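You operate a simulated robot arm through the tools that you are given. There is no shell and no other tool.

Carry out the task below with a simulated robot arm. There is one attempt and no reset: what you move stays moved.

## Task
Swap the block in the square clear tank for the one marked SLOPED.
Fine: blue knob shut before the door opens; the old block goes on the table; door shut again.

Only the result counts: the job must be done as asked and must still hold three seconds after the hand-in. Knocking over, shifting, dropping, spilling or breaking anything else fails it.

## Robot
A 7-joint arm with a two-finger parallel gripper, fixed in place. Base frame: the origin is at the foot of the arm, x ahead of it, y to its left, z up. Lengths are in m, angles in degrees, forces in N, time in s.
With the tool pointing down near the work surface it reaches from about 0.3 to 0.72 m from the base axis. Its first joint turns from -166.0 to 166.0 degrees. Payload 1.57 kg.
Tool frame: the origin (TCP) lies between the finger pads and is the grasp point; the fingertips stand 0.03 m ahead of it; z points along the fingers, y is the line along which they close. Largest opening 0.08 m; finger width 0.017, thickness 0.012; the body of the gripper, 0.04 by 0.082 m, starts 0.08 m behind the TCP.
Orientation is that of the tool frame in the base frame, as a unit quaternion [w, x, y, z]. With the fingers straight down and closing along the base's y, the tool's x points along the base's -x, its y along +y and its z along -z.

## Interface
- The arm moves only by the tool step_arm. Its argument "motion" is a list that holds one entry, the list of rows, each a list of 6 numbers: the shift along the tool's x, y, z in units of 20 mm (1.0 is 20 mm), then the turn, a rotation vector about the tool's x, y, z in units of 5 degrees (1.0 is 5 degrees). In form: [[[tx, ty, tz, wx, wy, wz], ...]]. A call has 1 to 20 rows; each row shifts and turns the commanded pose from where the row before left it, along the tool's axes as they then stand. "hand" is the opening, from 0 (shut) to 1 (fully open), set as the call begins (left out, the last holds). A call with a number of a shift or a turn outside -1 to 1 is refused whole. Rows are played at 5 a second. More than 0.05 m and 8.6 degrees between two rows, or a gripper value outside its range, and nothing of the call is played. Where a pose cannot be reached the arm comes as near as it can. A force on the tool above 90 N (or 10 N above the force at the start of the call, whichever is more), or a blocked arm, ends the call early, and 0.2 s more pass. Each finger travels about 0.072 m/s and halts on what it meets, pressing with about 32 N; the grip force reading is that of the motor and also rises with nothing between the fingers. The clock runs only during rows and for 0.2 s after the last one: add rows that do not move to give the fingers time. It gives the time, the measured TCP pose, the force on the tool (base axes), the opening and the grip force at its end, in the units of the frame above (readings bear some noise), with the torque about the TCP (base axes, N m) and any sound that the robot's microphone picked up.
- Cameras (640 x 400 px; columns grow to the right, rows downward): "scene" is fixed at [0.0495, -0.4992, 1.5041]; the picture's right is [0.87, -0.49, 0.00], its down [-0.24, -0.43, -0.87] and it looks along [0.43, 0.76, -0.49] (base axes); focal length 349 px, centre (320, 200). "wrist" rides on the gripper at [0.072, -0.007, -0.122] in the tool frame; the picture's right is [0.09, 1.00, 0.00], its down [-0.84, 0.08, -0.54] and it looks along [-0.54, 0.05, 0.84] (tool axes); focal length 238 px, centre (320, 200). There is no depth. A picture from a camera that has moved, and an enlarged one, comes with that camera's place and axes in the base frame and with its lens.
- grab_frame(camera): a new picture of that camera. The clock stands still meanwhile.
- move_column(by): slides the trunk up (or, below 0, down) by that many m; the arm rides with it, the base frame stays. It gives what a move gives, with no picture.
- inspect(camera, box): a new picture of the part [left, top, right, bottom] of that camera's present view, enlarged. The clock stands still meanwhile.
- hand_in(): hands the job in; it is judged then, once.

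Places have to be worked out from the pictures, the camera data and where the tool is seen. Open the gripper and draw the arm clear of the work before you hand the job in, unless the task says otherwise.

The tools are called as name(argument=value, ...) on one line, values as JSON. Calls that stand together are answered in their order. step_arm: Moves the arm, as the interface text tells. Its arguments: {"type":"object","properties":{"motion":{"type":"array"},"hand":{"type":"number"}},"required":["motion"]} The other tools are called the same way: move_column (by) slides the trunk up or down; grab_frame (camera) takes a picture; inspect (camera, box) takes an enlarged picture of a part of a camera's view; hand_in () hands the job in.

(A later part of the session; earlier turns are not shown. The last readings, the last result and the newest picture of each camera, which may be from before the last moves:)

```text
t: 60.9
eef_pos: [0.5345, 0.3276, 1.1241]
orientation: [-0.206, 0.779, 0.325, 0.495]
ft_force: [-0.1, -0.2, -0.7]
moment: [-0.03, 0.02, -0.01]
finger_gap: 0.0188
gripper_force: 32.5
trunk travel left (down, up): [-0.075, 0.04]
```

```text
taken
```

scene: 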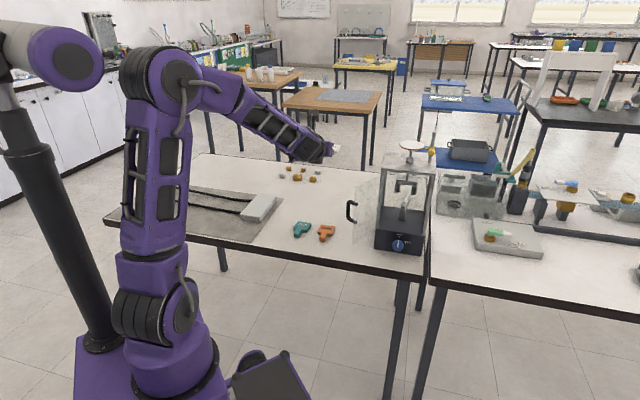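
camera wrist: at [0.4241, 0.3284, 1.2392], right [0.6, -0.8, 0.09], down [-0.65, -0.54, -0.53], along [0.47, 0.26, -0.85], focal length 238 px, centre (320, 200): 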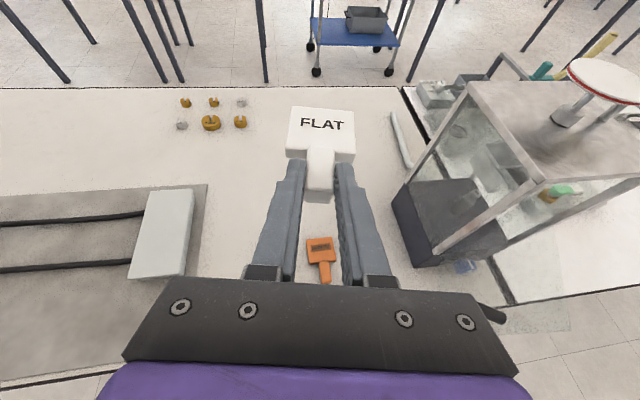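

Heading restored. I lower here to z≈0.96, well above the blocks and left of the open door.

step_arm(motion=[[[-0.906, 0, 0.42, 0, 0, 0], [-0.906, 0, 0.42, 0, 0, 0], [-0.906, 0, 0.42, 0, 0, 0], [-0.906, 0, 0.42, 0, 0, 0], [-0.906, 0, 0.42, 0, 0, 0], [-0.906, 0, 0.42, 0, 0, 0], [-0.906, 0, 0.42, 0, 0, 0], [-0.906, 0, 0.42, 0, 0, 0]]])

grab_frame(camera="scene")

grab_frame(camera="wrist")

```text
t: 62.7
eef_pos: [0.5333, 0.3263, 0.9648]
orientation: [-0.205, 0.779, 0.325, 0.496]
ft_force: [-0.3, 0.6, 0.4]
moment: [-0.03, -0.01, 0.04]
finger_gap: 0.0191
gripper_force: 32.0
trunk travel left (down, up): [-0.075, 0.04]
```

```text
taken
```

scene: 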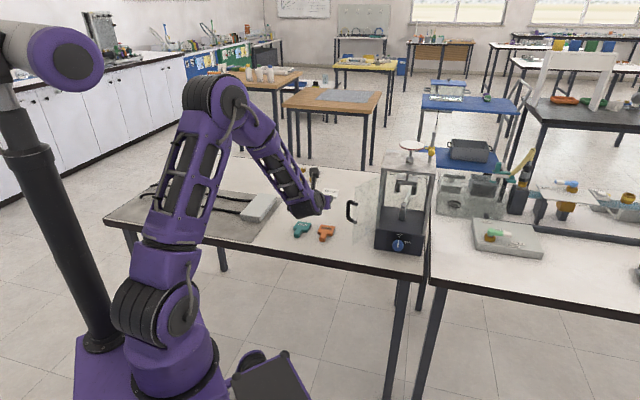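

```text
taken
camera wrist: at [0.4722, 0.2741, 1.0805], right [0.73, -0.67, 0.09], down [-0.54, -0.66, -0.53], along [0.41, 0.34, -0.85], focal length 238 px, centre (320, 200)
```

wrist: 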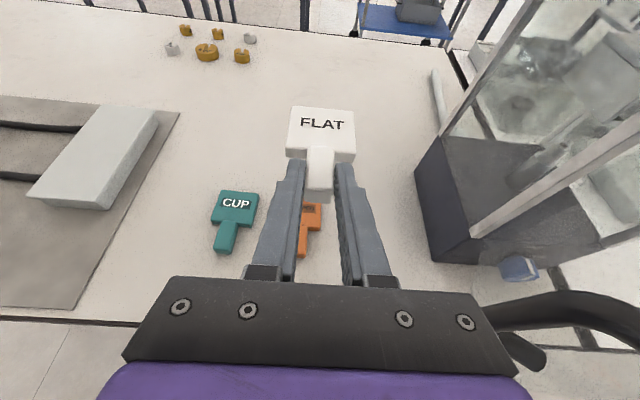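

The elbow is well clear now, and the table is visible left of CUP. I move left at this height in two stages.

step_arm(motion=[[[0, -1, 0, 0, 0, 0], [0, -1, 0, 0, 0, 0], [0, -1, 0, 0, 0, 0], [0, -1, 0, 0, 0, 0], [0, -1, 0, 0, 0, 0]]])

grab_frame(camera="scene")

```text
t: 63.9
eef_pos: [0.4632, 0.3963, 0.9624]
orientation: [-0.205, 0.779, 0.325, 0.496]
ft_force: [0.7, 0.8, -0.4]
moment: [-0.01, 0.03, 0.02]
finger_gap: 0.0187
gripper_force: 31.7
trunk travel left (down, up): [-0.075, 0.04]
```

```text
taken
```

scene: 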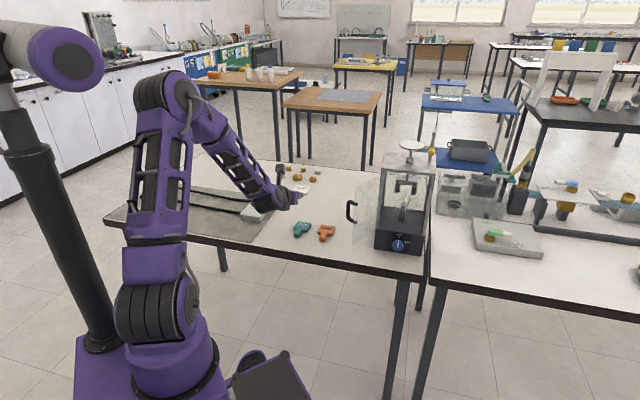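

Elbow is swinging left, so I descend at the same time to keep it forward, going to t≈-0.033, z≈0.88.

step_arm(motion=[[[-0.906, -0.5, 0.42, 0, 0, 0], [-0.906, -0.8, 0.42, 0, 0, 0], [-0.906, -0.9, 0.42, 0, 0, 0], [-0.906, -0.9, 0.42, 0, 0, 0], [0, -0.9, 0, 0, 0, 0]]])

grab_frame(camera="scene")

grab_frame(camera="wrist")

```text
t: 65.3
eef_pos: [0.4487, 0.4141, 0.8842]
orientation: [-0.182, 0.794, 0.286, 0.505]
ft_force: [0.0, 0.0, -0.9]
moment: [0.03, 0.02, 0.0]
finger_gap: 0.0189
gripper_force: 32.2
trunk travel left (down, up): [-0.075, 0.04]
stopped in row 5: the arm was blocked; the commanded pose is now the measured one
```

```text
taken
```

scene: 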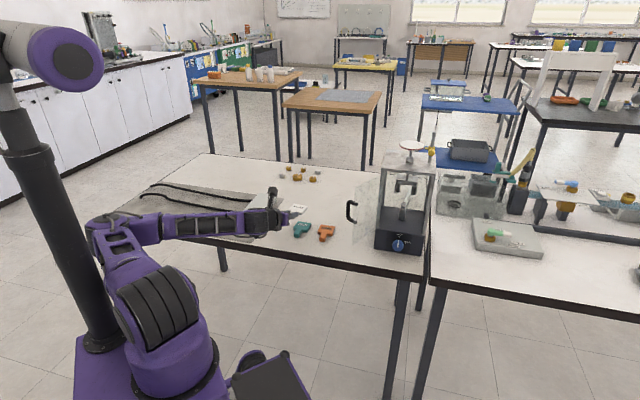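

```text
taken
camera wrist: at [0.3825, 0.3668, 1.0015], right [0.66, -0.74, 0.08], down [-0.6, -0.6, -0.53], along [0.44, 0.3, -0.84], focal length 238 px, centre (320, 200)
```

wrist: 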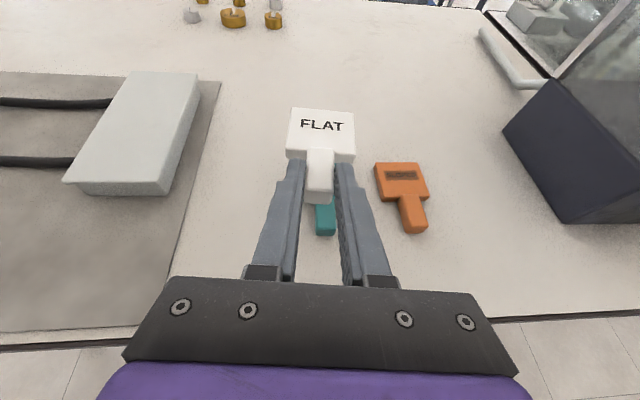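

The elbow swung against the column because the tool heading relative to the arm's azimuth got too small. Turning the heading left relieves it, so I yaw +25° in place while rising slightly.

step_arm(motion=[[[0.45, 0, -0.21, 0.906, 0, -0.4226], [0.45, 0, -0.21, 0.906, 0, -0.4226]]])

grab_frame(camera="scene")

```text
t: 65.9
eef_pos: [0.4459, 0.4159, 0.905]
orientation: [-0.226, 0.764, 0.357, 0.487]
ft_force: [-0.5, 0.3, -0.6]
moment: [-0.05, -0.01, -0.02]
finger_gap: 0.0187
gripper_force: 31.9
trunk travel left (down, up): [-0.075, 0.04]
```

```text
taken
```

scene: 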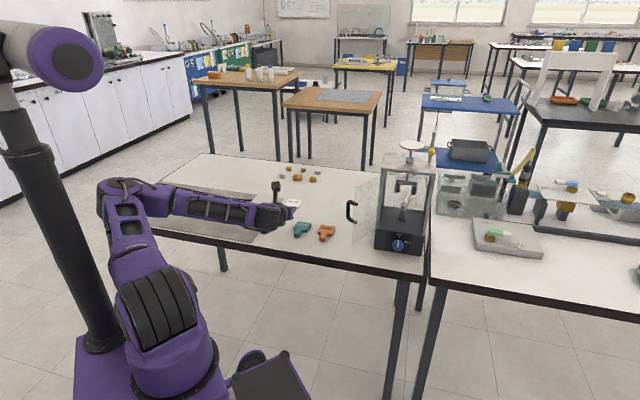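

The elbow is coming away from the column. I continue the yaw.

step_arm(motion=[[[0, 0, 0, 0.906, 0, -0.4226], [0, 0, 0, 0.906, 0, -0.4226], [0, 0, 0, 0.906, 0, -0.4226]]])

grab_frame(camera="scene")

grab_frame(camera="wrist")

```text
t: 66.7
eef_pos: [0.4455, 0.4154, 0.9056]
orientation: [-0.289, 0.711, 0.454, 0.453]
ft_force: [0.5, -0.5, 0.4]
moment: [-0.04, -0.02, -0.01]
finger_gap: 0.0187
gripper_force: 31.7
trunk travel left (down, up): [-0.075, 0.04]
```

```text
taken
```

scene: 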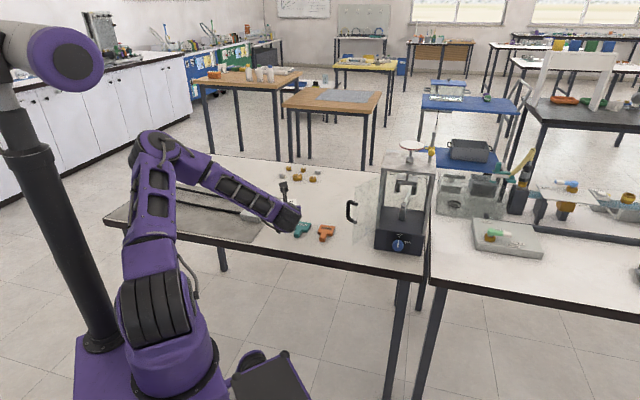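

```text
taken
camera wrist: at [0.4064, 0.3451, 1.0213], right [0.92, -0.39, 0.08], down [-0.29, -0.8, -0.53], along [0.27, 0.46, -0.84], focal length 238 px, centre (320, 200)
```

wrist: 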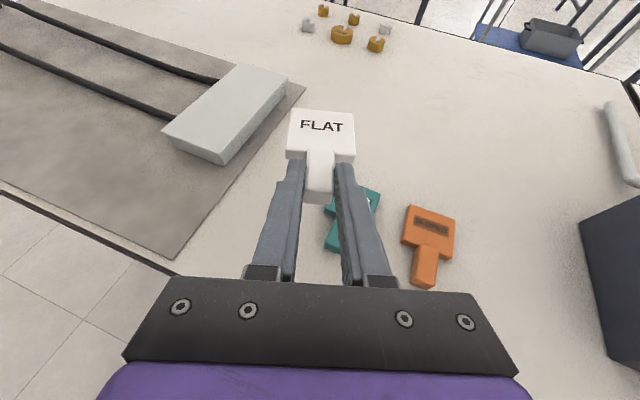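

The elbow is up and clear with the heading at 65°. I move FLAT over the free patch between the mat edge and CUP (block centre n≈0.72, t≈-0.045), still high.

step_arm(motion=[[[0.35, -0.3, 0.75, 0, 0, 0], [0.35, -0.3, 0.75, 0, 0, 0], [0.35, -0.3, 0.75, 0, 0, 0], [0.35, -0.3, 0.75, 0, 0, 0], [-0.906, 0, 0.42, 0, 0, 0], [-0.906, 0, 0.42, 0, 0, 0]]])

grab_frame(camera="scene")

grab_frame(camera="wrist")

```text
t: 68.1
eef_pos: [0.4523, 0.4862, 0.864]
orientation: [-0.287, 0.712, 0.452, 0.454]
ft_force: [0.0, 0.0, -1.9]
moment: [-0.03, 0.01, 0.0]
finger_gap: 0.019
gripper_force: 32.5
trunk travel left (down, up): [-0.075, 0.04]
```

```text
taken
```

scene: 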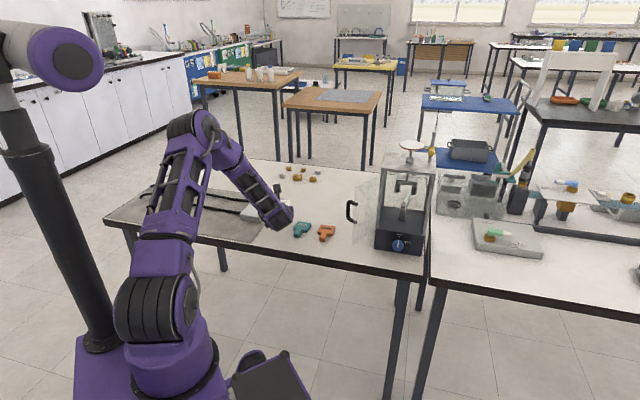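

```text
taken
camera wrist: at [0.4129, 0.4149, 0.9819], right [0.92, -0.39, 0.08], down [-0.29, -0.8, -0.53], along [0.27, 0.46, -0.84], focal length 238 px, centre (320, 200)
```

wrist: 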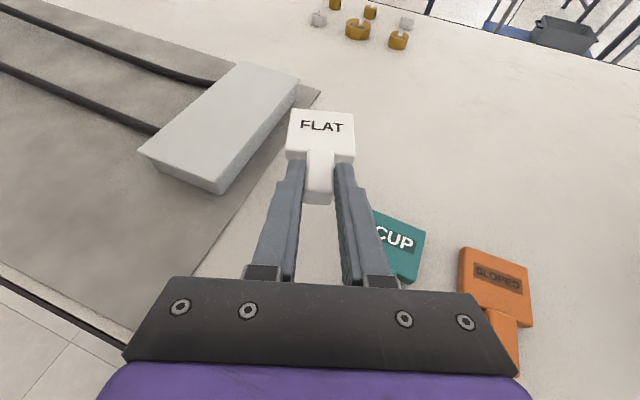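

FLAT hovers over the gap with about 40 mm margin to both the mat and CUP. I lower to just above the table.

step_arm(motion=[[[-0.906, 0, 0.42, 0, 0, 0], [-0.906, 0, 0.42, 0, 0, 0], [-0.45, 0, 0.21, 0, 0, 0], [0, 0, 0, 0, 0, 0]]])

grab_frame(camera="wrist")

inspect(camera="scene", box=[230, 170, 350, 250])

```text
t: 69.1
eef_pos: [0.4526, 0.4842, 0.8165]
orientation: [-0.288, 0.712, 0.452, 0.454]
ft_force: [0.3, -0.6, -0.3]
moment: [0.03, 0.02, -0.02]
finger_gap: 0.0189
gripper_force: 32.3
trunk travel left (down, up): [-0.075, 0.04]
```

```text
taken
camera wrist: at [0.413, 0.4149, 0.9323], right [0.92, -0.39, 0.08], down [-0.29, -0.8, -0.53], along [0.27, 0.46, -0.84], focal length 238 px, centre (320, 200)
```

wrist: 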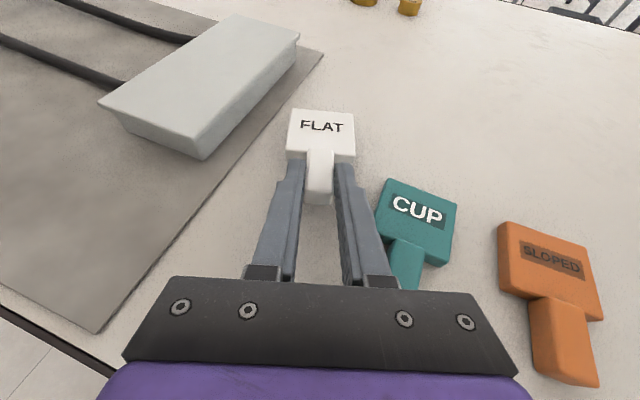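

```text
5.00 times, centred on (290, 210) of scene
camera zoom: at [0.0495, -0.4992, 1.5041], right [0.87, -0.49, 0.0], down [-0.24, -0.43, -0.87], along [0.43, 0.76, -0.49], focal length 1746 px, centre (470, 150)
```

zoom: 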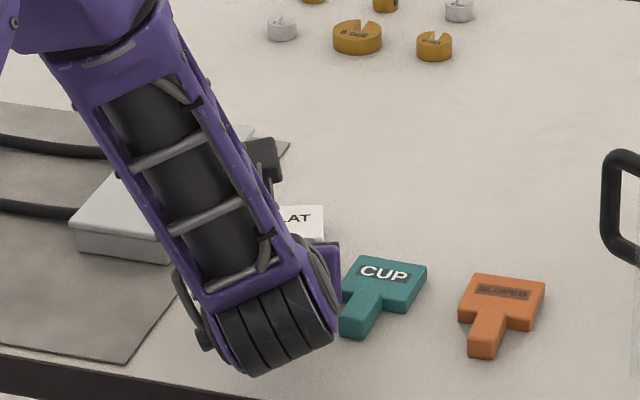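

About 9 mm to go by estimate. I lower in 2 mm steps watching the force.

step_arm(motion=[[[-0.09, 0, 0.042, 0, 0, 0], [-0.09, 0, 0.042, 0, 0, 0], [-0.09, 0, 0.042, 0, 0, 0]]])

step_arm(motion=[[[-0.045, 0, 0.021, 0, 0, 0], [-0.045, 0, 0.021, 0, 0, 0]]])

```text
t: 69.9
eef_pos: [0.4533, 0.484, 0.8089]
orientation: [-0.287, 0.712, 0.452, 0.454]
ft_force: [-0.1, -0.5, -0.5]
moment: [-0.04, 0.03, -0.02]
finger_gap: 0.0187
gripper_force: 32.1
trunk travel left (down, up): [-0.075, 0.04]
```

```text
t: 70.5
eef_pos: [0.4525, 0.4835, 0.8073]
orientation: [-0.288, 0.712, 0.452, 0.454]
ft_force: [-1.6, -0.7, 0.1]
moment: [-0.02, -0.01, 0.01]
finger_gap: 0.0186
gripper_force: 32.5
trunk travel left (down, up): [-0.075, 0.04]
```

No contact yet; 1 mm steps further.

step_arm(motion=[[[-0.045, 0, 0.021, 0, 0, 0], [-0.045, 0, 0.021, 0, 0, 0], [0, 0, 0, 0, 0, 0]]])

inspect(camera="wrist", box=[240, 80, 400, 240])

```text
t: 71.3
eef_pos: [0.453, 0.4853, 0.8071]
orientation: [-0.288, 0.712, 0.452, 0.454]
ft_force: [-0.7, 0.1, 6.8]
moment: [0.46, -0.23, 0.04]
finger_gap: 0.0189
gripper_force: 31.7
trunk travel left (down, up): [-0.075, 0.04]
```

```text
2.50 times, centred on (320, 160) of wrist
camera zoom: at [0.4133, 0.4148, 0.923], right [0.92, -0.39, 0.08], down [-0.29, -0.8, -0.53], along [0.27, 0.46, -0.84], focal length 596 px, centre (320, 300)
```

zoom: 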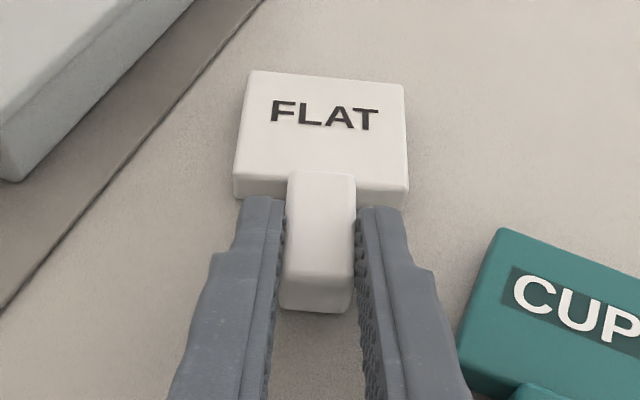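

FLAT is on the table (6.8 N at TCP z≈0.8065, which also calibrates the grasp height). I release and withdraw straight back along the tool axis.

step_arm(motion=[[[0.02, 0, -0.01, 0, 0, 0], [0, 0, 0, 0, 0, 0], [0, 0, 0, 0, 0, 0]]], hand=0.45)

step_arm(motion=[[[0, 0, -0.5, 0, 0, 0], [0, 0, -1, 0, 0, 0], [0, 0, -1, 0, 0, 0], [0, 0, -1, 0, 0, 0], [0.906, 0, -0.42, 0, 0, 0], [0.906, 0, -0.42, 0, 0, 0]]])

grab_frame(camera="wrist")

grab_frame(camera="scene")

```text
t: 72.1
eef_pos: [0.4528, 0.4849, 0.805]
orientation: [-0.288, 0.712, 0.453, 0.453]
ft_force: [-0.8, 0.5, -0.1]
moment: [-0.04, 0.02, 0.0]
finger_gap: 0.0361
gripper_force: 0.1
trunk travel left (down, up): [-0.075, 0.04]
```

```text
t: 73.5
eef_pos: [0.4257, 0.4272, 0.8741]
orientation: [-0.287, 0.713, 0.451, 0.454]
ft_force: [0.4, -0.2, 0.4]
moment: [-0.03, 0.01, 0.0]
finger_gap: 0.0358
gripper_force: 0.0
trunk travel left (down, up): [-0.075, 0.04]
```

```text
taken
camera wrist: at [0.3858, 0.3573, 0.9912], right [0.92, -0.39, 0.08], down [-0.29, -0.8, -0.53], along [0.27, 0.46, -0.84], focal length 238 px, centre (320, 200)
```

wrist: 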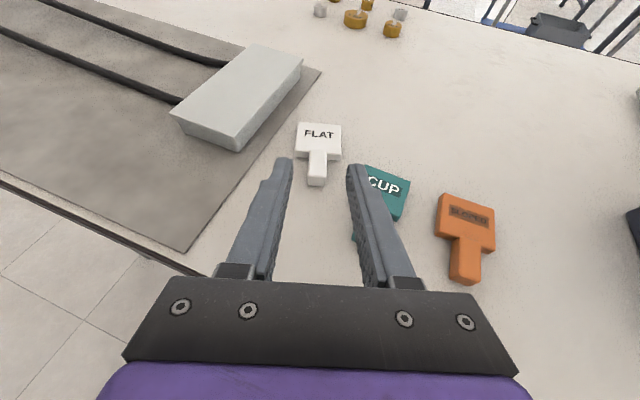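

```text
taken
```

scene: 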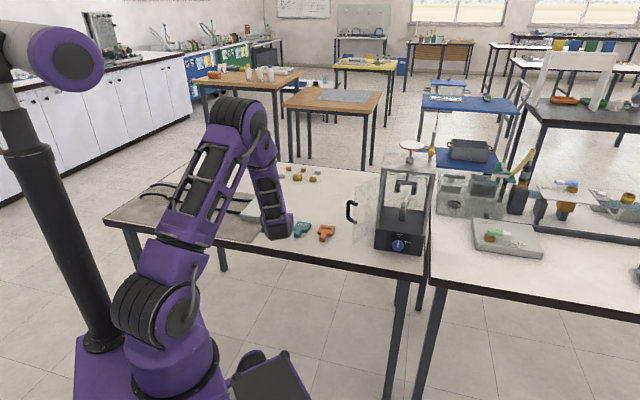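

FLAT lies safely on the table. I move right to in front of the SLOPED block and turn the heading back to 45°.

step_arm(motion=[[[-0.332, 0.87, -0.712, 0, 0, 0], [-0.332, 0.87, -0.712, 0, 0, 0], [-0.332, 0.87, -0.712, 0, 0, 0], [-0.332, 0.87, -0.712, 0, 0, 0], [-0.332, 0.87, -0.712, 0, 0, 0], [-0.332, 0.87, -0.712, 0, 0, 0], [0, 0, 0, -0.906, 0, 0.4226], [0, 0, 0, -0.906, 0, 0.4226], [0, 0, 0, -0.906, 0, 0.4226], [0, 0, 0, -0.906, 0, 0.4226]]], hand=0.55)

grab_frame(camera="wrist")

grab_frame(camera="scene")

```text
t: 75.7
eef_pos: [0.4807, 0.2972, 0.8757]
orientation: [-0.204, 0.78, 0.321, 0.497]
ft_force: [0.1, -0.4, 1.2]
moment: [-0.05, -0.01, 0.0]
finger_gap: 0.0441
gripper_force: 0.1
trunk travel left (down, up): [-0.075, 0.04]
```

```text
taken
camera wrist: at [0.4193, 0.2456, 0.9918], right [0.73, -0.68, 0.08], down [-0.55, -0.65, -0.53], along [0.41, 0.34, -0.84], focal length 238 px, centre (320, 200)
```

wrist: 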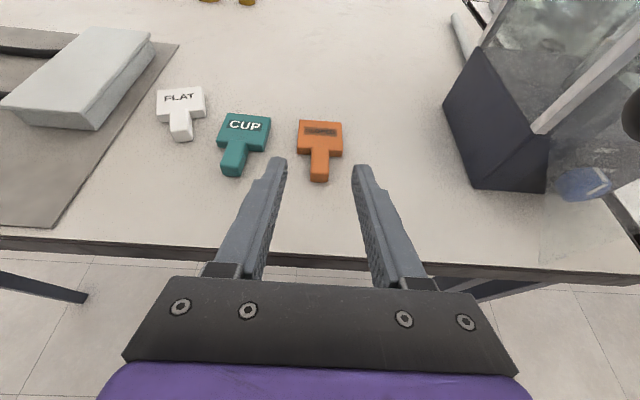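

```text
taken
```

scene: 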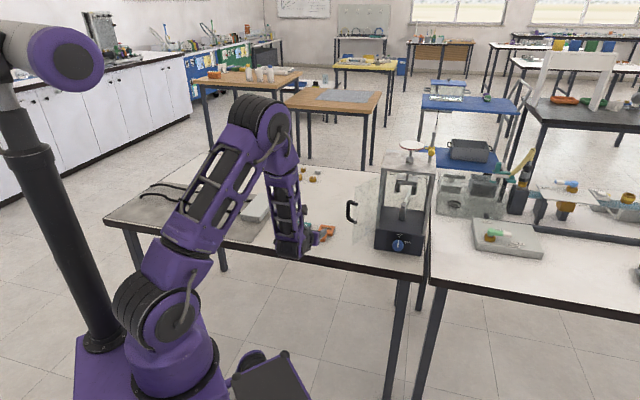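

Now directly in front of SLOPED. I enlarge the wrist view to measure its position and heading.

inspect(camera="wrist", box=[260, 100, 380, 200])

```text
4.00 times, centred on (320, 150) of wrist
camera zoom: at [0.4193, 0.2456, 0.9918], right [0.73, -0.68, 0.08], down [-0.55, -0.65, -0.53], along [0.41, 0.34, -0.84], focal length 953 px, centre (320, 400)
```

zoom: 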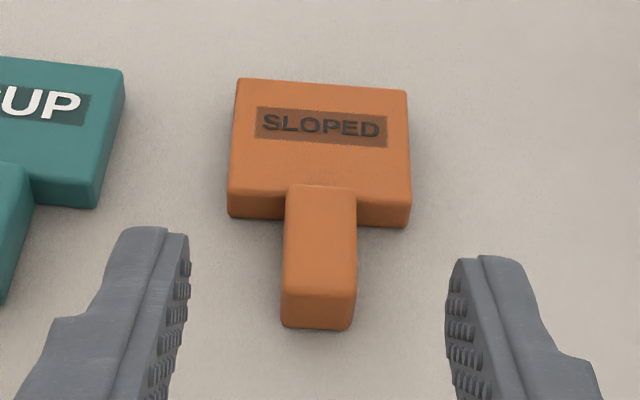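

SLOPED: handle end n≈0.621, head face n≈0.655, centre t≈0.1315, rotated about 1.4° left of 45°. I align and approach along the tool axis, stopping about 20 mm short.

step_arm(motion=[[[-0.79, 0.0375, 0, 0.118, 0, -0.055], [-0.79, 0.0375, 0, 0.118, 0, -0.055], [0, 0, 0.9, 0, 0, 0], [0, 0, 0.9, 0, 0, 0], [0, 0, 0.9, 0, 0, 0], [0, 0, 0.8, 0, 0, 0], [0, 0, 0, 0, 0, 0]]])

inspect(camera="wrist", box=[220, 70, 420, 210])

inspect(camera="scene", box=[240, 180, 360, 270])

```text
t: 77.3
eef_pos: [0.5166, 0.3331, 0.8163]
orientation: [-0.209, 0.776, 0.33, 0.495]
ft_force: [-0.1, -0.7, -0.1]
moment: [-0.01, -0.02, -0.02]
finger_gap: 0.044
gripper_force: 0.1
trunk travel left (down, up): [-0.075, 0.04]
```

```text
2.86 times, centred on (320, 140) of wrist
camera zoom: at [0.4562, 0.2799, 0.9331], right [0.74, -0.66, 0.08], down [-0.53, -0.66, -0.53], along [0.41, 0.35, -0.84], focal length 681 px, centre (320, 371)
```

zoom: 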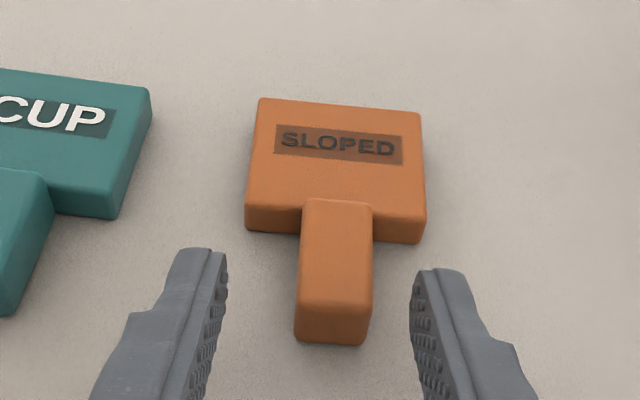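

```text
4.44 times, centred on (300, 225) of scene
camera zoom: at [0.0495, -0.4992, 1.5041], right [0.87, -0.49, 0.0], down [-0.24, -0.43, -0.87], along [0.43, 0.76, -0.49], focal length 1552 px, centre (409, 89)
```

zoom: 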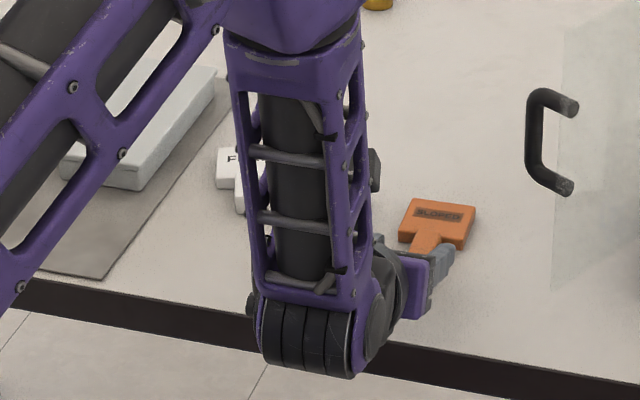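

The heading now matches, and the handle lies about 2.5 mm right of the tool axis. I trim that and move the last 20 mm along the tool axis.

step_arm(motion=[[[0, 0.13, 0, 0, 0, 0], [0.01, 0, 0.5, 0, 0, 0], [0.015, 0, 0.48, 0, 0, 0], [0, 0, 0, 0, 0, 0]]])

inspect(camera="wrist", box=[220, 70, 420, 210])

```text
t: 78.3
eef_pos: [0.5309, 0.3434, 0.8091]
orientation: [-0.211, 0.776, 0.331, 0.494]
ft_force: [-0.2, 0.3, -0.9]
moment: [0.0, 0.01, -0.04]
finger_gap: 0.0441
gripper_force: 0.0
trunk travel left (down, up): [-0.075, 0.04]
```

```text
2.86 times, centred on (320, 140) of wrist
camera zoom: at [0.4706, 0.2907, 0.9257], right [0.74, -0.66, 0.08], down [-0.53, -0.66, -0.53], along [0.41, 0.35, -0.84], focal length 681 px, centre (320, 371)
```

zoom: 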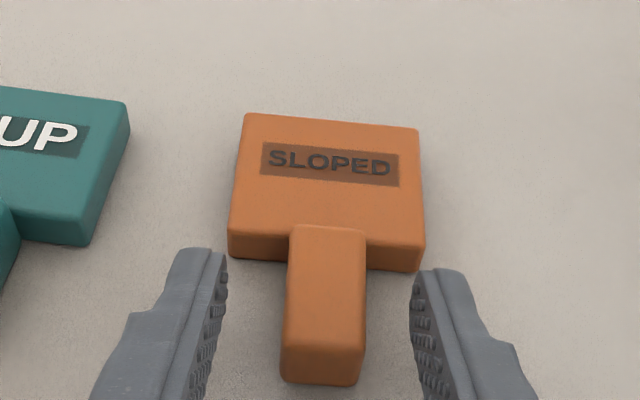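

Matches the FLAT grasp view within 1–2 mm. I nudge 1.5 mm right and close on the handle.

step_arm(motion=[[[0, 0.08, 0, 0, 0, 0], [0, 0, 0, 0, 0, 0]]])

step_arm(motion=[[[0, 0, 0, 0, 0, 0], [0, 0, 0, 0, 0, 0], [0, 0, 0, 0, 0, 0], [0, 0, 0, 0, 0, 0]]], hand=0)

inspect(camera="wrist", box=[220, 70, 420, 210])

```text
t: 78.9
eef_pos: [0.5322, 0.3432, 0.8095]
orientation: [-0.21, 0.776, 0.33, 0.494]
ft_force: [-0.1, 0.8, -0.6]
moment: [0.01, 0.02, 0.03]
finger_gap: 0.0439
gripper_force: 0.0
trunk travel left (down, up): [-0.075, 0.04]
```

```text
t: 79.9
eef_pos: [0.531, 0.3439, 0.8098]
orientation: [-0.21, 0.776, 0.33, 0.494]
ft_force: [0.8, -0.1, -0.4]
moment: [0.05, 0.02, 0.03]
finger_gap: 0.0191
gripper_force: 32.5
trunk travel left (down, up): [-0.075, 0.04]
```

```text
2.86 times, centred on (320, 140) of wrist
camera zoom: at [0.4717, 0.2895, 0.9256], right [0.74, -0.66, 0.08], down [-0.53, -0.66, -0.53], along [0.41, 0.35, -0.84], focal length 681 px, centre (320, 371)
```

zoom: 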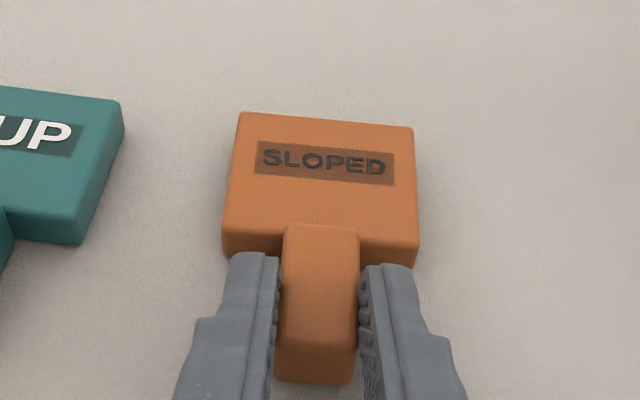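

SLOPED is gripped (19.1 mm) at TCP z≈0.8087, i.e. 2.2 mm higher on the block than FLAT was, so its seat pose is z≈1.002. I lift it straight up first.

step_arm(motion=[[[0.45, 0, -0.21, 0, 0, 0], [0.906, 0, -0.42, 0, 0, 0], [0.906, 0, -0.42, 0, 0, 0], [0.906, 0, -0.42, 0, 0, 0], [0.906, 0, -0.42, 0, 0, 0], [0.906, 0, -0.42, 0, 0, 0]]])

grab_frame(camera="wrist")

grab_frame(camera="scene")

```text
t: 81.3
eef_pos: [0.5308, 0.3425, 0.9186]
orientation: [-0.209, 0.777, 0.329, 0.494]
ft_force: [0.8, -0.6, -0.3]
moment: [-0.02, -0.02, 0.03]
finger_gap: 0.0189
gripper_force: 31.9
trunk travel left (down, up): [-0.075, 0.04]
```

```text
taken
camera wrist: at [0.471, 0.2897, 1.035], right [0.74, -0.66, 0.08], down [-0.53, -0.66, -0.53], along [0.41, 0.35, -0.84], focal length 238 px, centre (320, 200)
```

wrist: 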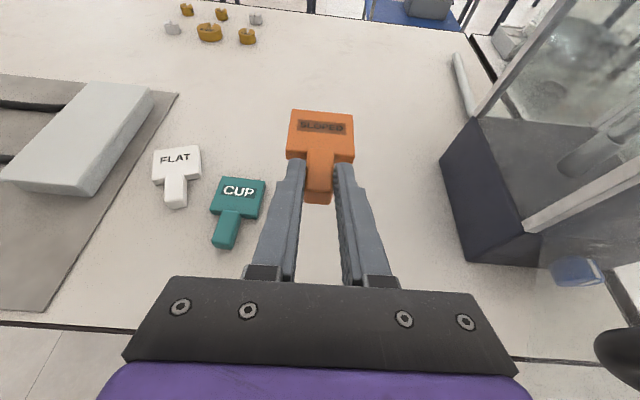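

```text
taken
```

scene: 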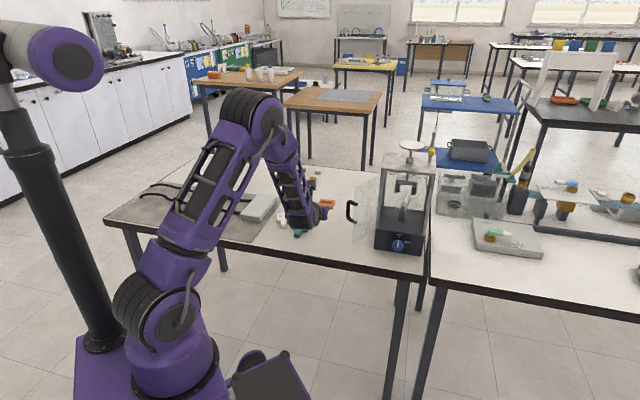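

Block is secure. I continue up past the door-top height, easing back and trimming the heading to 45°.

step_arm(motion=[[[0.737, 0, -0.785, -0.176, 0, 0.082], [0.737, 0, -0.785, 0, 0, 0], [0.737, 0, -0.785, 0, 0, 0], [0.737, 0, -0.785, 0, 0, 0], [0.737, 0, -0.785, 0, 0, 0], [0.737, 0, -0.785, 0, 0, 0], [0.737, 0, -0.785, 0, 0, 0], [0.737, 0, -0.785, 0, 0, 0], [0.737, 0, -0.785, 0, 0, 0], [0.737, 0, -0.785, 0, 0, 0]]])

grab_frame(camera="scene")

```text
t: 83.5
eef_pos: [0.4768, 0.2856, 1.1104]
orientation: [-0.205, 0.784, 0.323, 0.489]
ft_force: [0.2, -0.1, -0.9]
moment: [-0.05, 0.02, -0.01]
finger_gap: 0.0186
gripper_force: 32.0
trunk travel left (down, up): [-0.075, 0.04]
```

```text
taken
```

scene: 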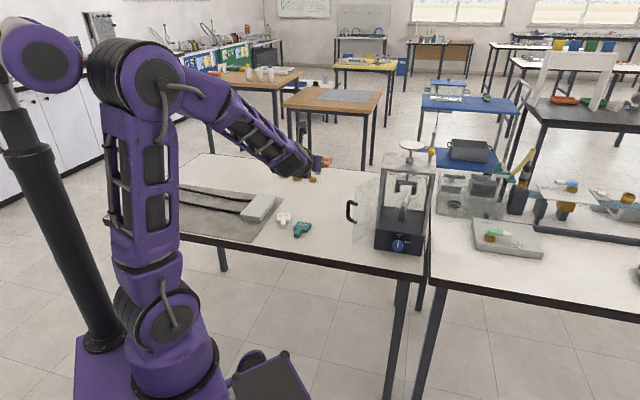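

The elbow is brushing the robot's own head housing again at this height, so I move right immediately to take it away.

step_arm(motion=[[[0, 1, 0, 0, 0, 0], [0, 1, 0, 0, 0, 0], [0, 1, 0, 0, 0, 0], [0, 1, 0, 0, 0, 0]]])

grab_frame(camera="scene")

grab_frame(camera="wrist")

```text
t: 84.5
eef_pos: [0.5312, 0.2302, 1.1188]
orientation: [-0.206, 0.778, 0.324, 0.497]
ft_force: [-0.2, 0.0, -1.6]
moment: [0.0, 0.02, 0.0]
finger_gap: 0.0187
gripper_force: 32.5
trunk travel left (down, up): [-0.075, 0.04]
```

```text
taken
```

scene: 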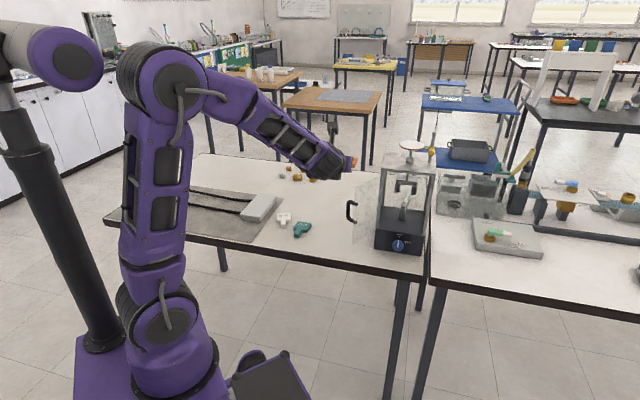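

```text
taken
camera wrist: at [0.4705, 0.1774, 1.2353], right [0.73, -0.67, 0.09], down [-0.54, -0.65, -0.53], along [0.41, 0.34, -0.84], focal length 238 px, centre (320, 200)
```

wrist: 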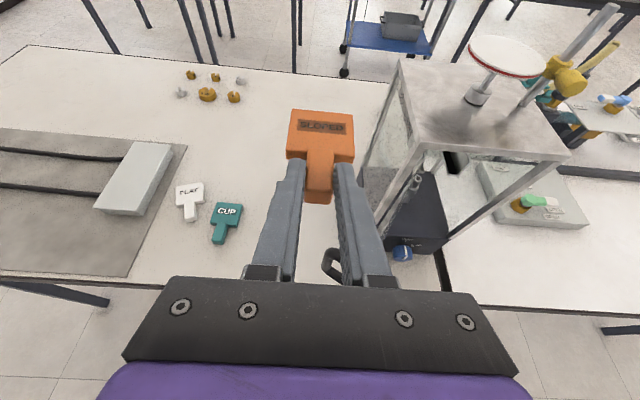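

Elbow is clear and the head is back in place. I carry SLOPED right over the door top to in front of the tank.

step_arm(motion=[[[-0.2, 0.97, -0.444, 0, 0, 0], [-0.2, 0.97, -0.444, 0, 0, 0], [-0.2, 0.97, -0.444, 0, 0, 0], [-0.2, 0.97, -0.444, 0, 0, 0], [-0.2, 0.97, -0.444, 0, 0, 0], [-0.2, 0.97, -0.444, 0, 0, 0], [-0.2, 0.97, -0.444, 0, 0, 0], [-0.2, 0.97, -0.444, 0, 0, 0], [-0.2, 0.97, -0.444, 0, 0, 0], [0, 0, 0, 0, 0, 0]]])

grab_frame(camera="scene")

grab_frame(camera="wrist")

```text
t: 86.7
eef_pos: [0.5943, 0.0445, 1.1187]
orientation: [-0.206, 0.779, 0.325, 0.496]
ft_force: [-0.2, -0.3, 0.5]
moment: [-0.05, -0.01, 0.02]
finger_gap: 0.0189
gripper_force: 31.7
trunk travel left (down, up): [-0.075, 0.04]
```

```text
taken
```

scene: 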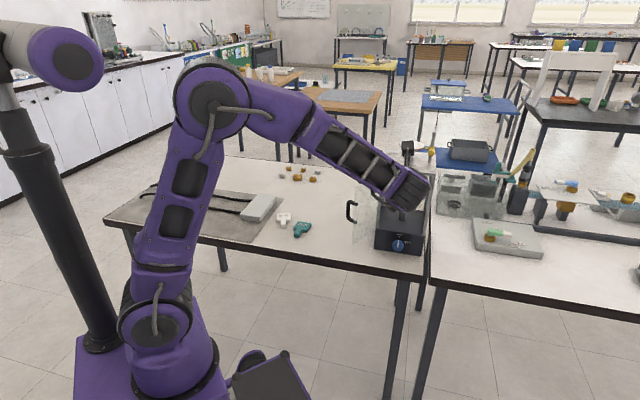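

```text
taken
camera wrist: at [0.5332, -0.0082, 1.2363], right [0.73, -0.67, 0.08], down [-0.54, -0.65, -0.53], along [0.41, 0.34, -0.84], focal length 238 px, centre (320, 200)
```

wrist: 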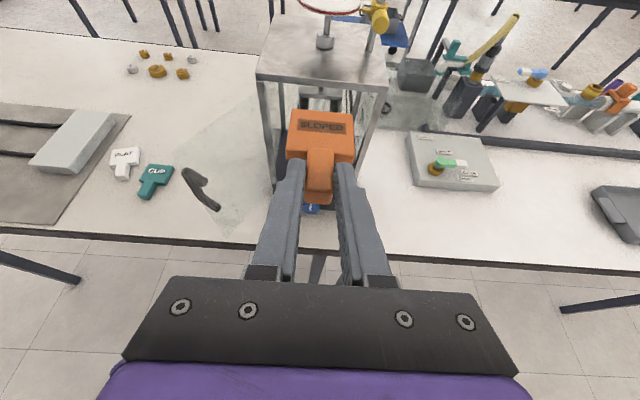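

In front of the tank. The seated FLAT pose in camera terms was n 0.5600, t 0.3818, z 1.1167; for SLOPED I want z≈1.1188 seated and 3 mm more for entry. I descend to entry height.

step_arm(motion=[[[-0.906, -0.05, 0.4226, 0, 0, 0], [-0.906, 0, 0.4226, 0, 0, 0], [-0.906, 0, 0.4226, 0, 0, 0], [-0.906, 0, 0.4226, 0, 0, 0], [-0.906, 0, 0.4226, 0, 0, 0], [-0.657, 0, 0.306, 0, 0, 0], [0, 0, 0, 0, 0, 0]]])

grab_frame(camera="wrist")

grab_frame(camera="scene")

```text
t: 88.3
eef_pos: [0.5929, 0.0455, 1.0041]
orientation: [-0.205, 0.779, 0.323, 0.497]
ft_force: [-1.1, 0.0, 0.0]
moment: [-0.04, -0.03, 0.02]
finger_gap: 0.0187
gripper_force: 31.8
trunk travel left (down, up): [-0.075, 0.04]
```

```text
taken
camera wrist: at [0.5318, -0.0069, 1.1213], right [0.73, -0.67, 0.08], down [-0.54, -0.65, -0.53], along [0.41, 0.34, -0.84], focal length 238 px, centre (320, 200)
```

wrist: 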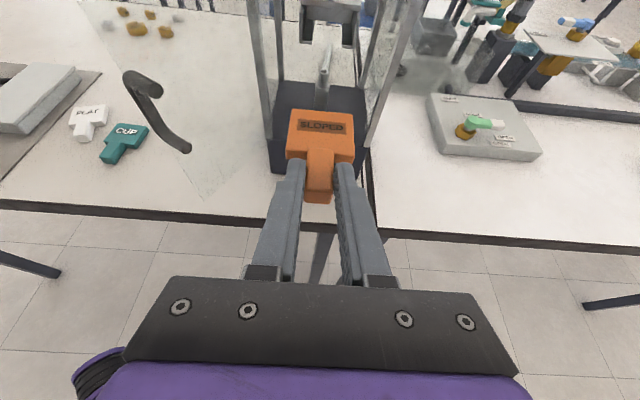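

```text
taken
```

scene: 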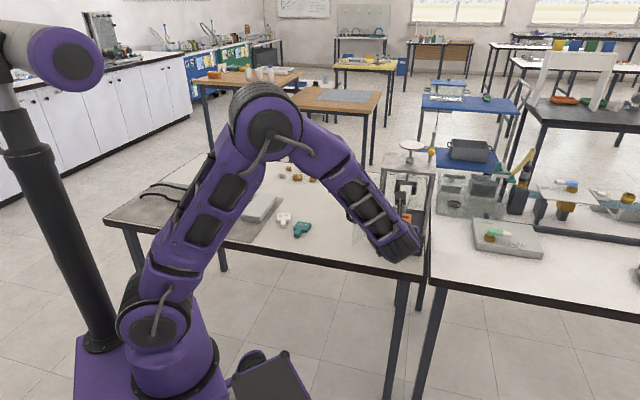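

Aligned within 1 mm. I move forward 100 mm level, bringing the block to the doorway, and check alignment with the pocket.

step_arm(motion=[[[0.43, 0.045, 0.906, 0, 0, 0], [0.43, 0, 0.906, 0, 0, 0], [0.4226, 0, 0.906, 0, 0, 0], [0.4226, 0, 0.906, 0, 0, 0], [0.4226, 0, 0.906, 0, 0, 0], [0, 0, 0, 0, 0, 0]]])

grab_frame(camera="wrist")

inspect(camera="wrist", box=[220, 20, 420, 160])

inspect(camera="scene", box=[340, 130, 460, 230])

```text
t: 89.7
eef_pos: [0.6637, 0.1155, 1.0051]
orientation: [-0.206, 0.779, 0.323, 0.496]
ft_force: [0.8, 0.4, -0.7]
moment: [-0.03, 0.0, -0.03]
finger_gap: 0.0187
gripper_force: 32.2
trunk travel left (down, up): [-0.075, 0.04]
```

```text
taken
camera wrist: at [0.6035, 0.064, 1.1228], right [0.73, -0.67, 0.08], down [-0.54, -0.65, -0.53], along [0.41, 0.34, -0.84], focal length 238 px, centre (320, 200)
```

wrist: 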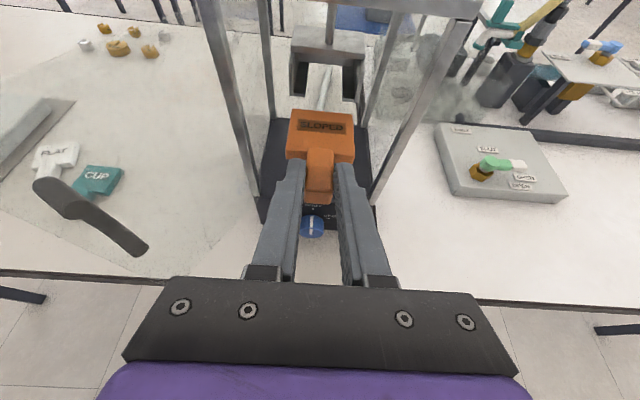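

```text
2.86 times, centred on (320, 90) of wrist
camera zoom: at [0.6035, 0.064, 1.1228], right [0.73, -0.67, 0.08], down [-0.54, -0.65, -0.53], along [0.41, 0.34, -0.84], focal length 681 px, centre (320, 514)
```

zoom: 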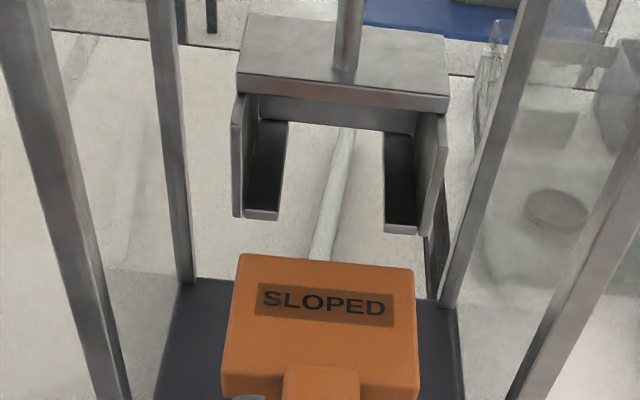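

```text
4.00 times, centred on (400, 180) of scene
camera zoom: at [0.0495, -0.4992, 1.5041], right [0.87, -0.49, 0.0], down [-0.24, -0.43, -0.87], along [0.43, 0.76, -0.49], focal length 1397 px, centre (0, 280)
```

zoom: 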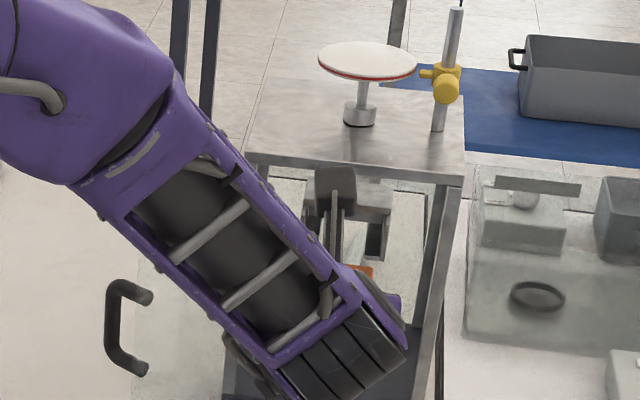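

Rails and block line up (pocket centre t≈0.389, block t≈0.3885). I advance 50 mm so the head's front just enters the pocket.

step_arm(motion=[[[0.41, 0, 0.906, 0, 0, 0], [0.41, 0, 0.906, 0, 0, 0], [0.2, 0, 0.453, 0, 0, 0], [0, 0, 0, 0, 0, 0]]])

inspect(camera="wrist", box=[220, 50, 420, 190])

```text
t: 90.7
eef_pos: [0.7001, 0.1477, 1.0055]
orientation: [-0.204, 0.78, 0.323, 0.497]
ft_force: [-16.0, -18.7, 0.6]
moment: [-0.61, 0.52, -0.08]
finger_gap: 0.0187
gripper_force: 32.1
trunk travel left (down, up): [-0.075, 0.04]
```

```text
2.86 times, centred on (320, 120) of wrist
camera zoom: at [0.638, 0.0959, 1.1222], right [0.73, -0.68, 0.09], down [-0.54, -0.65, -0.53], along [0.41, 0.34, -0.84], focal length 681 px, centre (320, 429)
```

zoom: 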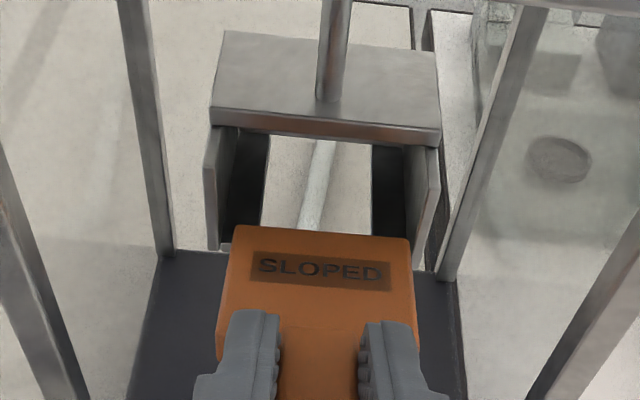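

25 N back-force: the block front is catching on something, and the block seems to have shifted in the grip. I stop and look closely.

grab_frame(camera="wrist")

inspect(camera="wrist", box=[260, 100, 380, 200])

inspect(camera="scene", box=[370, 165, 440, 215])

```text
taken
camera wrist: at [0.638, 0.0959, 1.1222], right [0.73, -0.68, 0.09], down [-0.54, -0.65, -0.53], along [0.41, 0.34, -0.84], focal length 238 px, centre (320, 200)
```

wrist: 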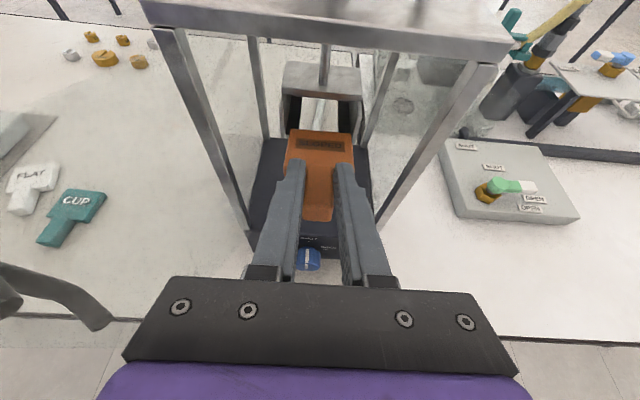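

```text
4.00 times, centred on (320, 150) of wrist
camera zoom: at [0.638, 0.0959, 1.1222], right [0.73, -0.68, 0.09], down [-0.54, -0.65, -0.53], along [0.41, 0.34, -0.84], focal length 953 px, centre (320, 400)
```

zoom: 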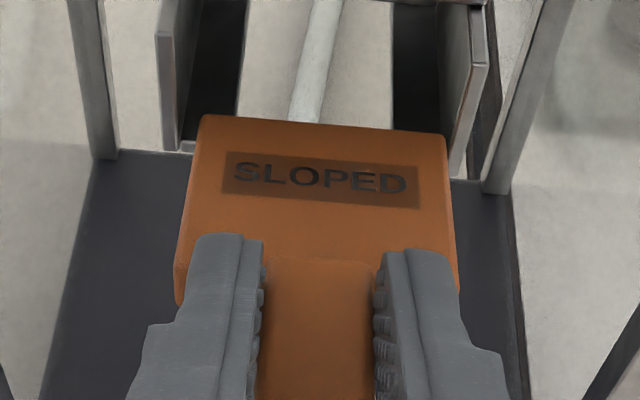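

```text
8.00 times, centred on (405, 190) of scene
camera zoom: at [0.0495, -0.4992, 1.5041], right [0.87, -0.49, 0.0], down [-0.24, -0.43, -0.87], along [0.43, 0.76, -0.49], focal length 2793 px, centre (-360, 280)
```

zoom: 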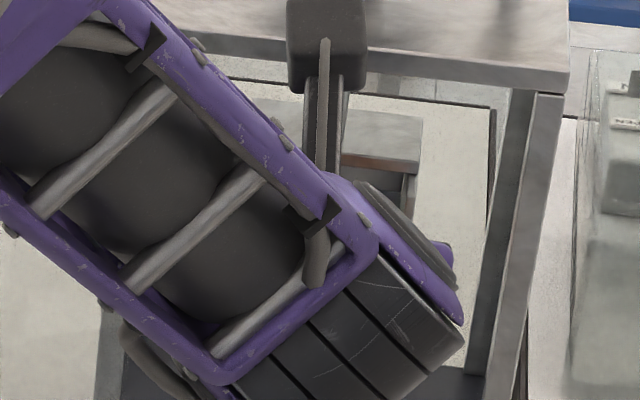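

The block has pitched nose-down in the grip after its lower front edge met the rails. I back straight out and examine how it sits.

step_arm(motion=[[[-0.2, 0, -0.45, 0, 0, 0], [-0.42, 0, -0.906, 0, 0, 0], [-0.42, 0, -0.906, 0, 0, 0], [-0.42, 0, -0.906, 0, 0, 0], [-0.42, 0, -0.906, 0, 0, 0], [-0.42, 0, -0.906, 0, 0, 0], [-0.42, 0, -0.906, 0, 0, 0], [-0.42, 0, -0.906, 0, 0, 0]]])

inspect(camera="wrist", box=[220, 70, 420, 210])

grab_frame(camera="scene")

```text
t: 92.5
eef_pos: [0.5944, 0.0444, 1.0042]
orientation: [-0.205, 0.779, 0.323, 0.496]
ft_force: [-0.2, 0.6, -0.8]
moment: [0.0, 0.0, 0.01]
finger_gap: 0.0189
gripper_force: 32.3
trunk travel left (down, up): [-0.075, 0.04]
```

```text
2.86 times, centred on (320, 140) of wrist
camera zoom: at [0.5329, -0.0072, 1.1218], right [0.73, -0.67, 0.08], down [-0.54, -0.65, -0.53], along [0.41, 0.34, -0.84], focal length 681 px, centre (320, 371)
```

zoom: 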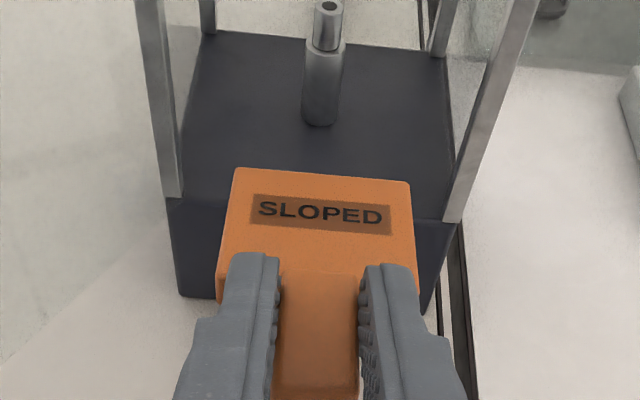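

```text
taken
```

scene: 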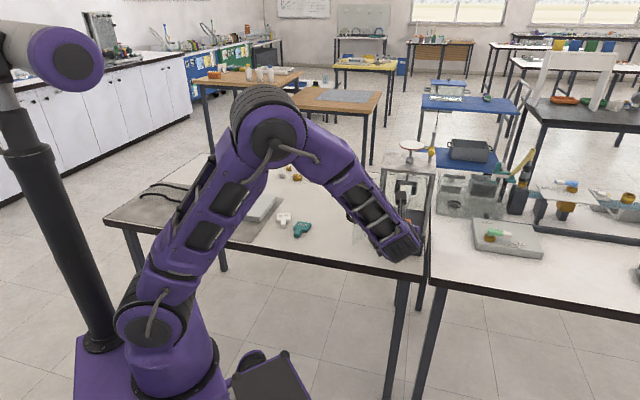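

I enlarge the grip region to see the block's attitude.

inspect(camera="wrist", box=[260, 120, 380, 240])

inspect(camera="scene", box=[375, 190, 445, 270])

```text
3.33 times, centred on (320, 180) of wrist
camera zoom: at [0.5329, -0.0072, 1.1218], right [0.73, -0.67, 0.08], down [-0.54, -0.65, -0.53], along [0.41, 0.34, -0.84], focal length 794 px, centre (320, 267)
```

zoom: 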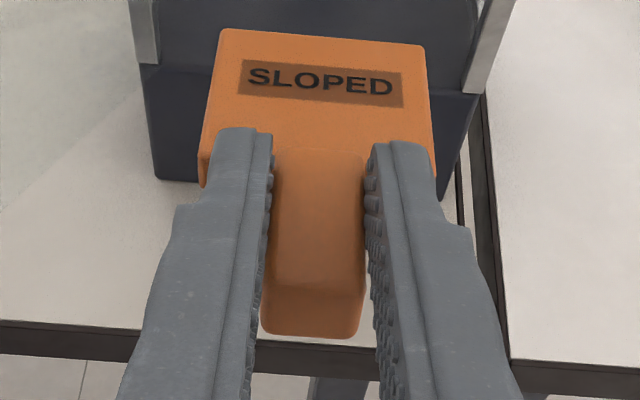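

```text
5.00 times, centred on (410, 230) of scene
camera zoom: at [0.0495, -0.4992, 1.5041], right [0.87, -0.49, 0.0], down [-0.24, -0.43, -0.87], along [0.43, 0.76, -0.49], focal length 1746 px, centre (-130, 50)
```

zoom: 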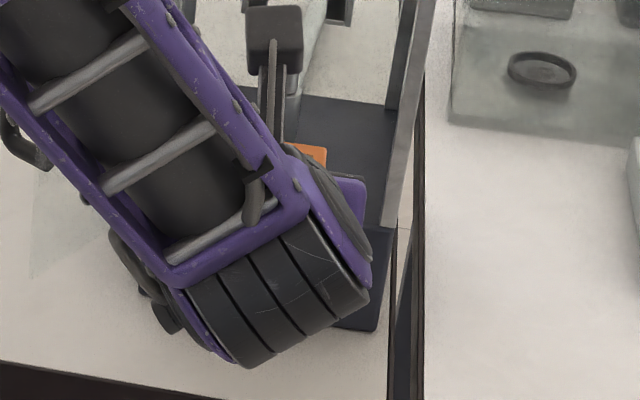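

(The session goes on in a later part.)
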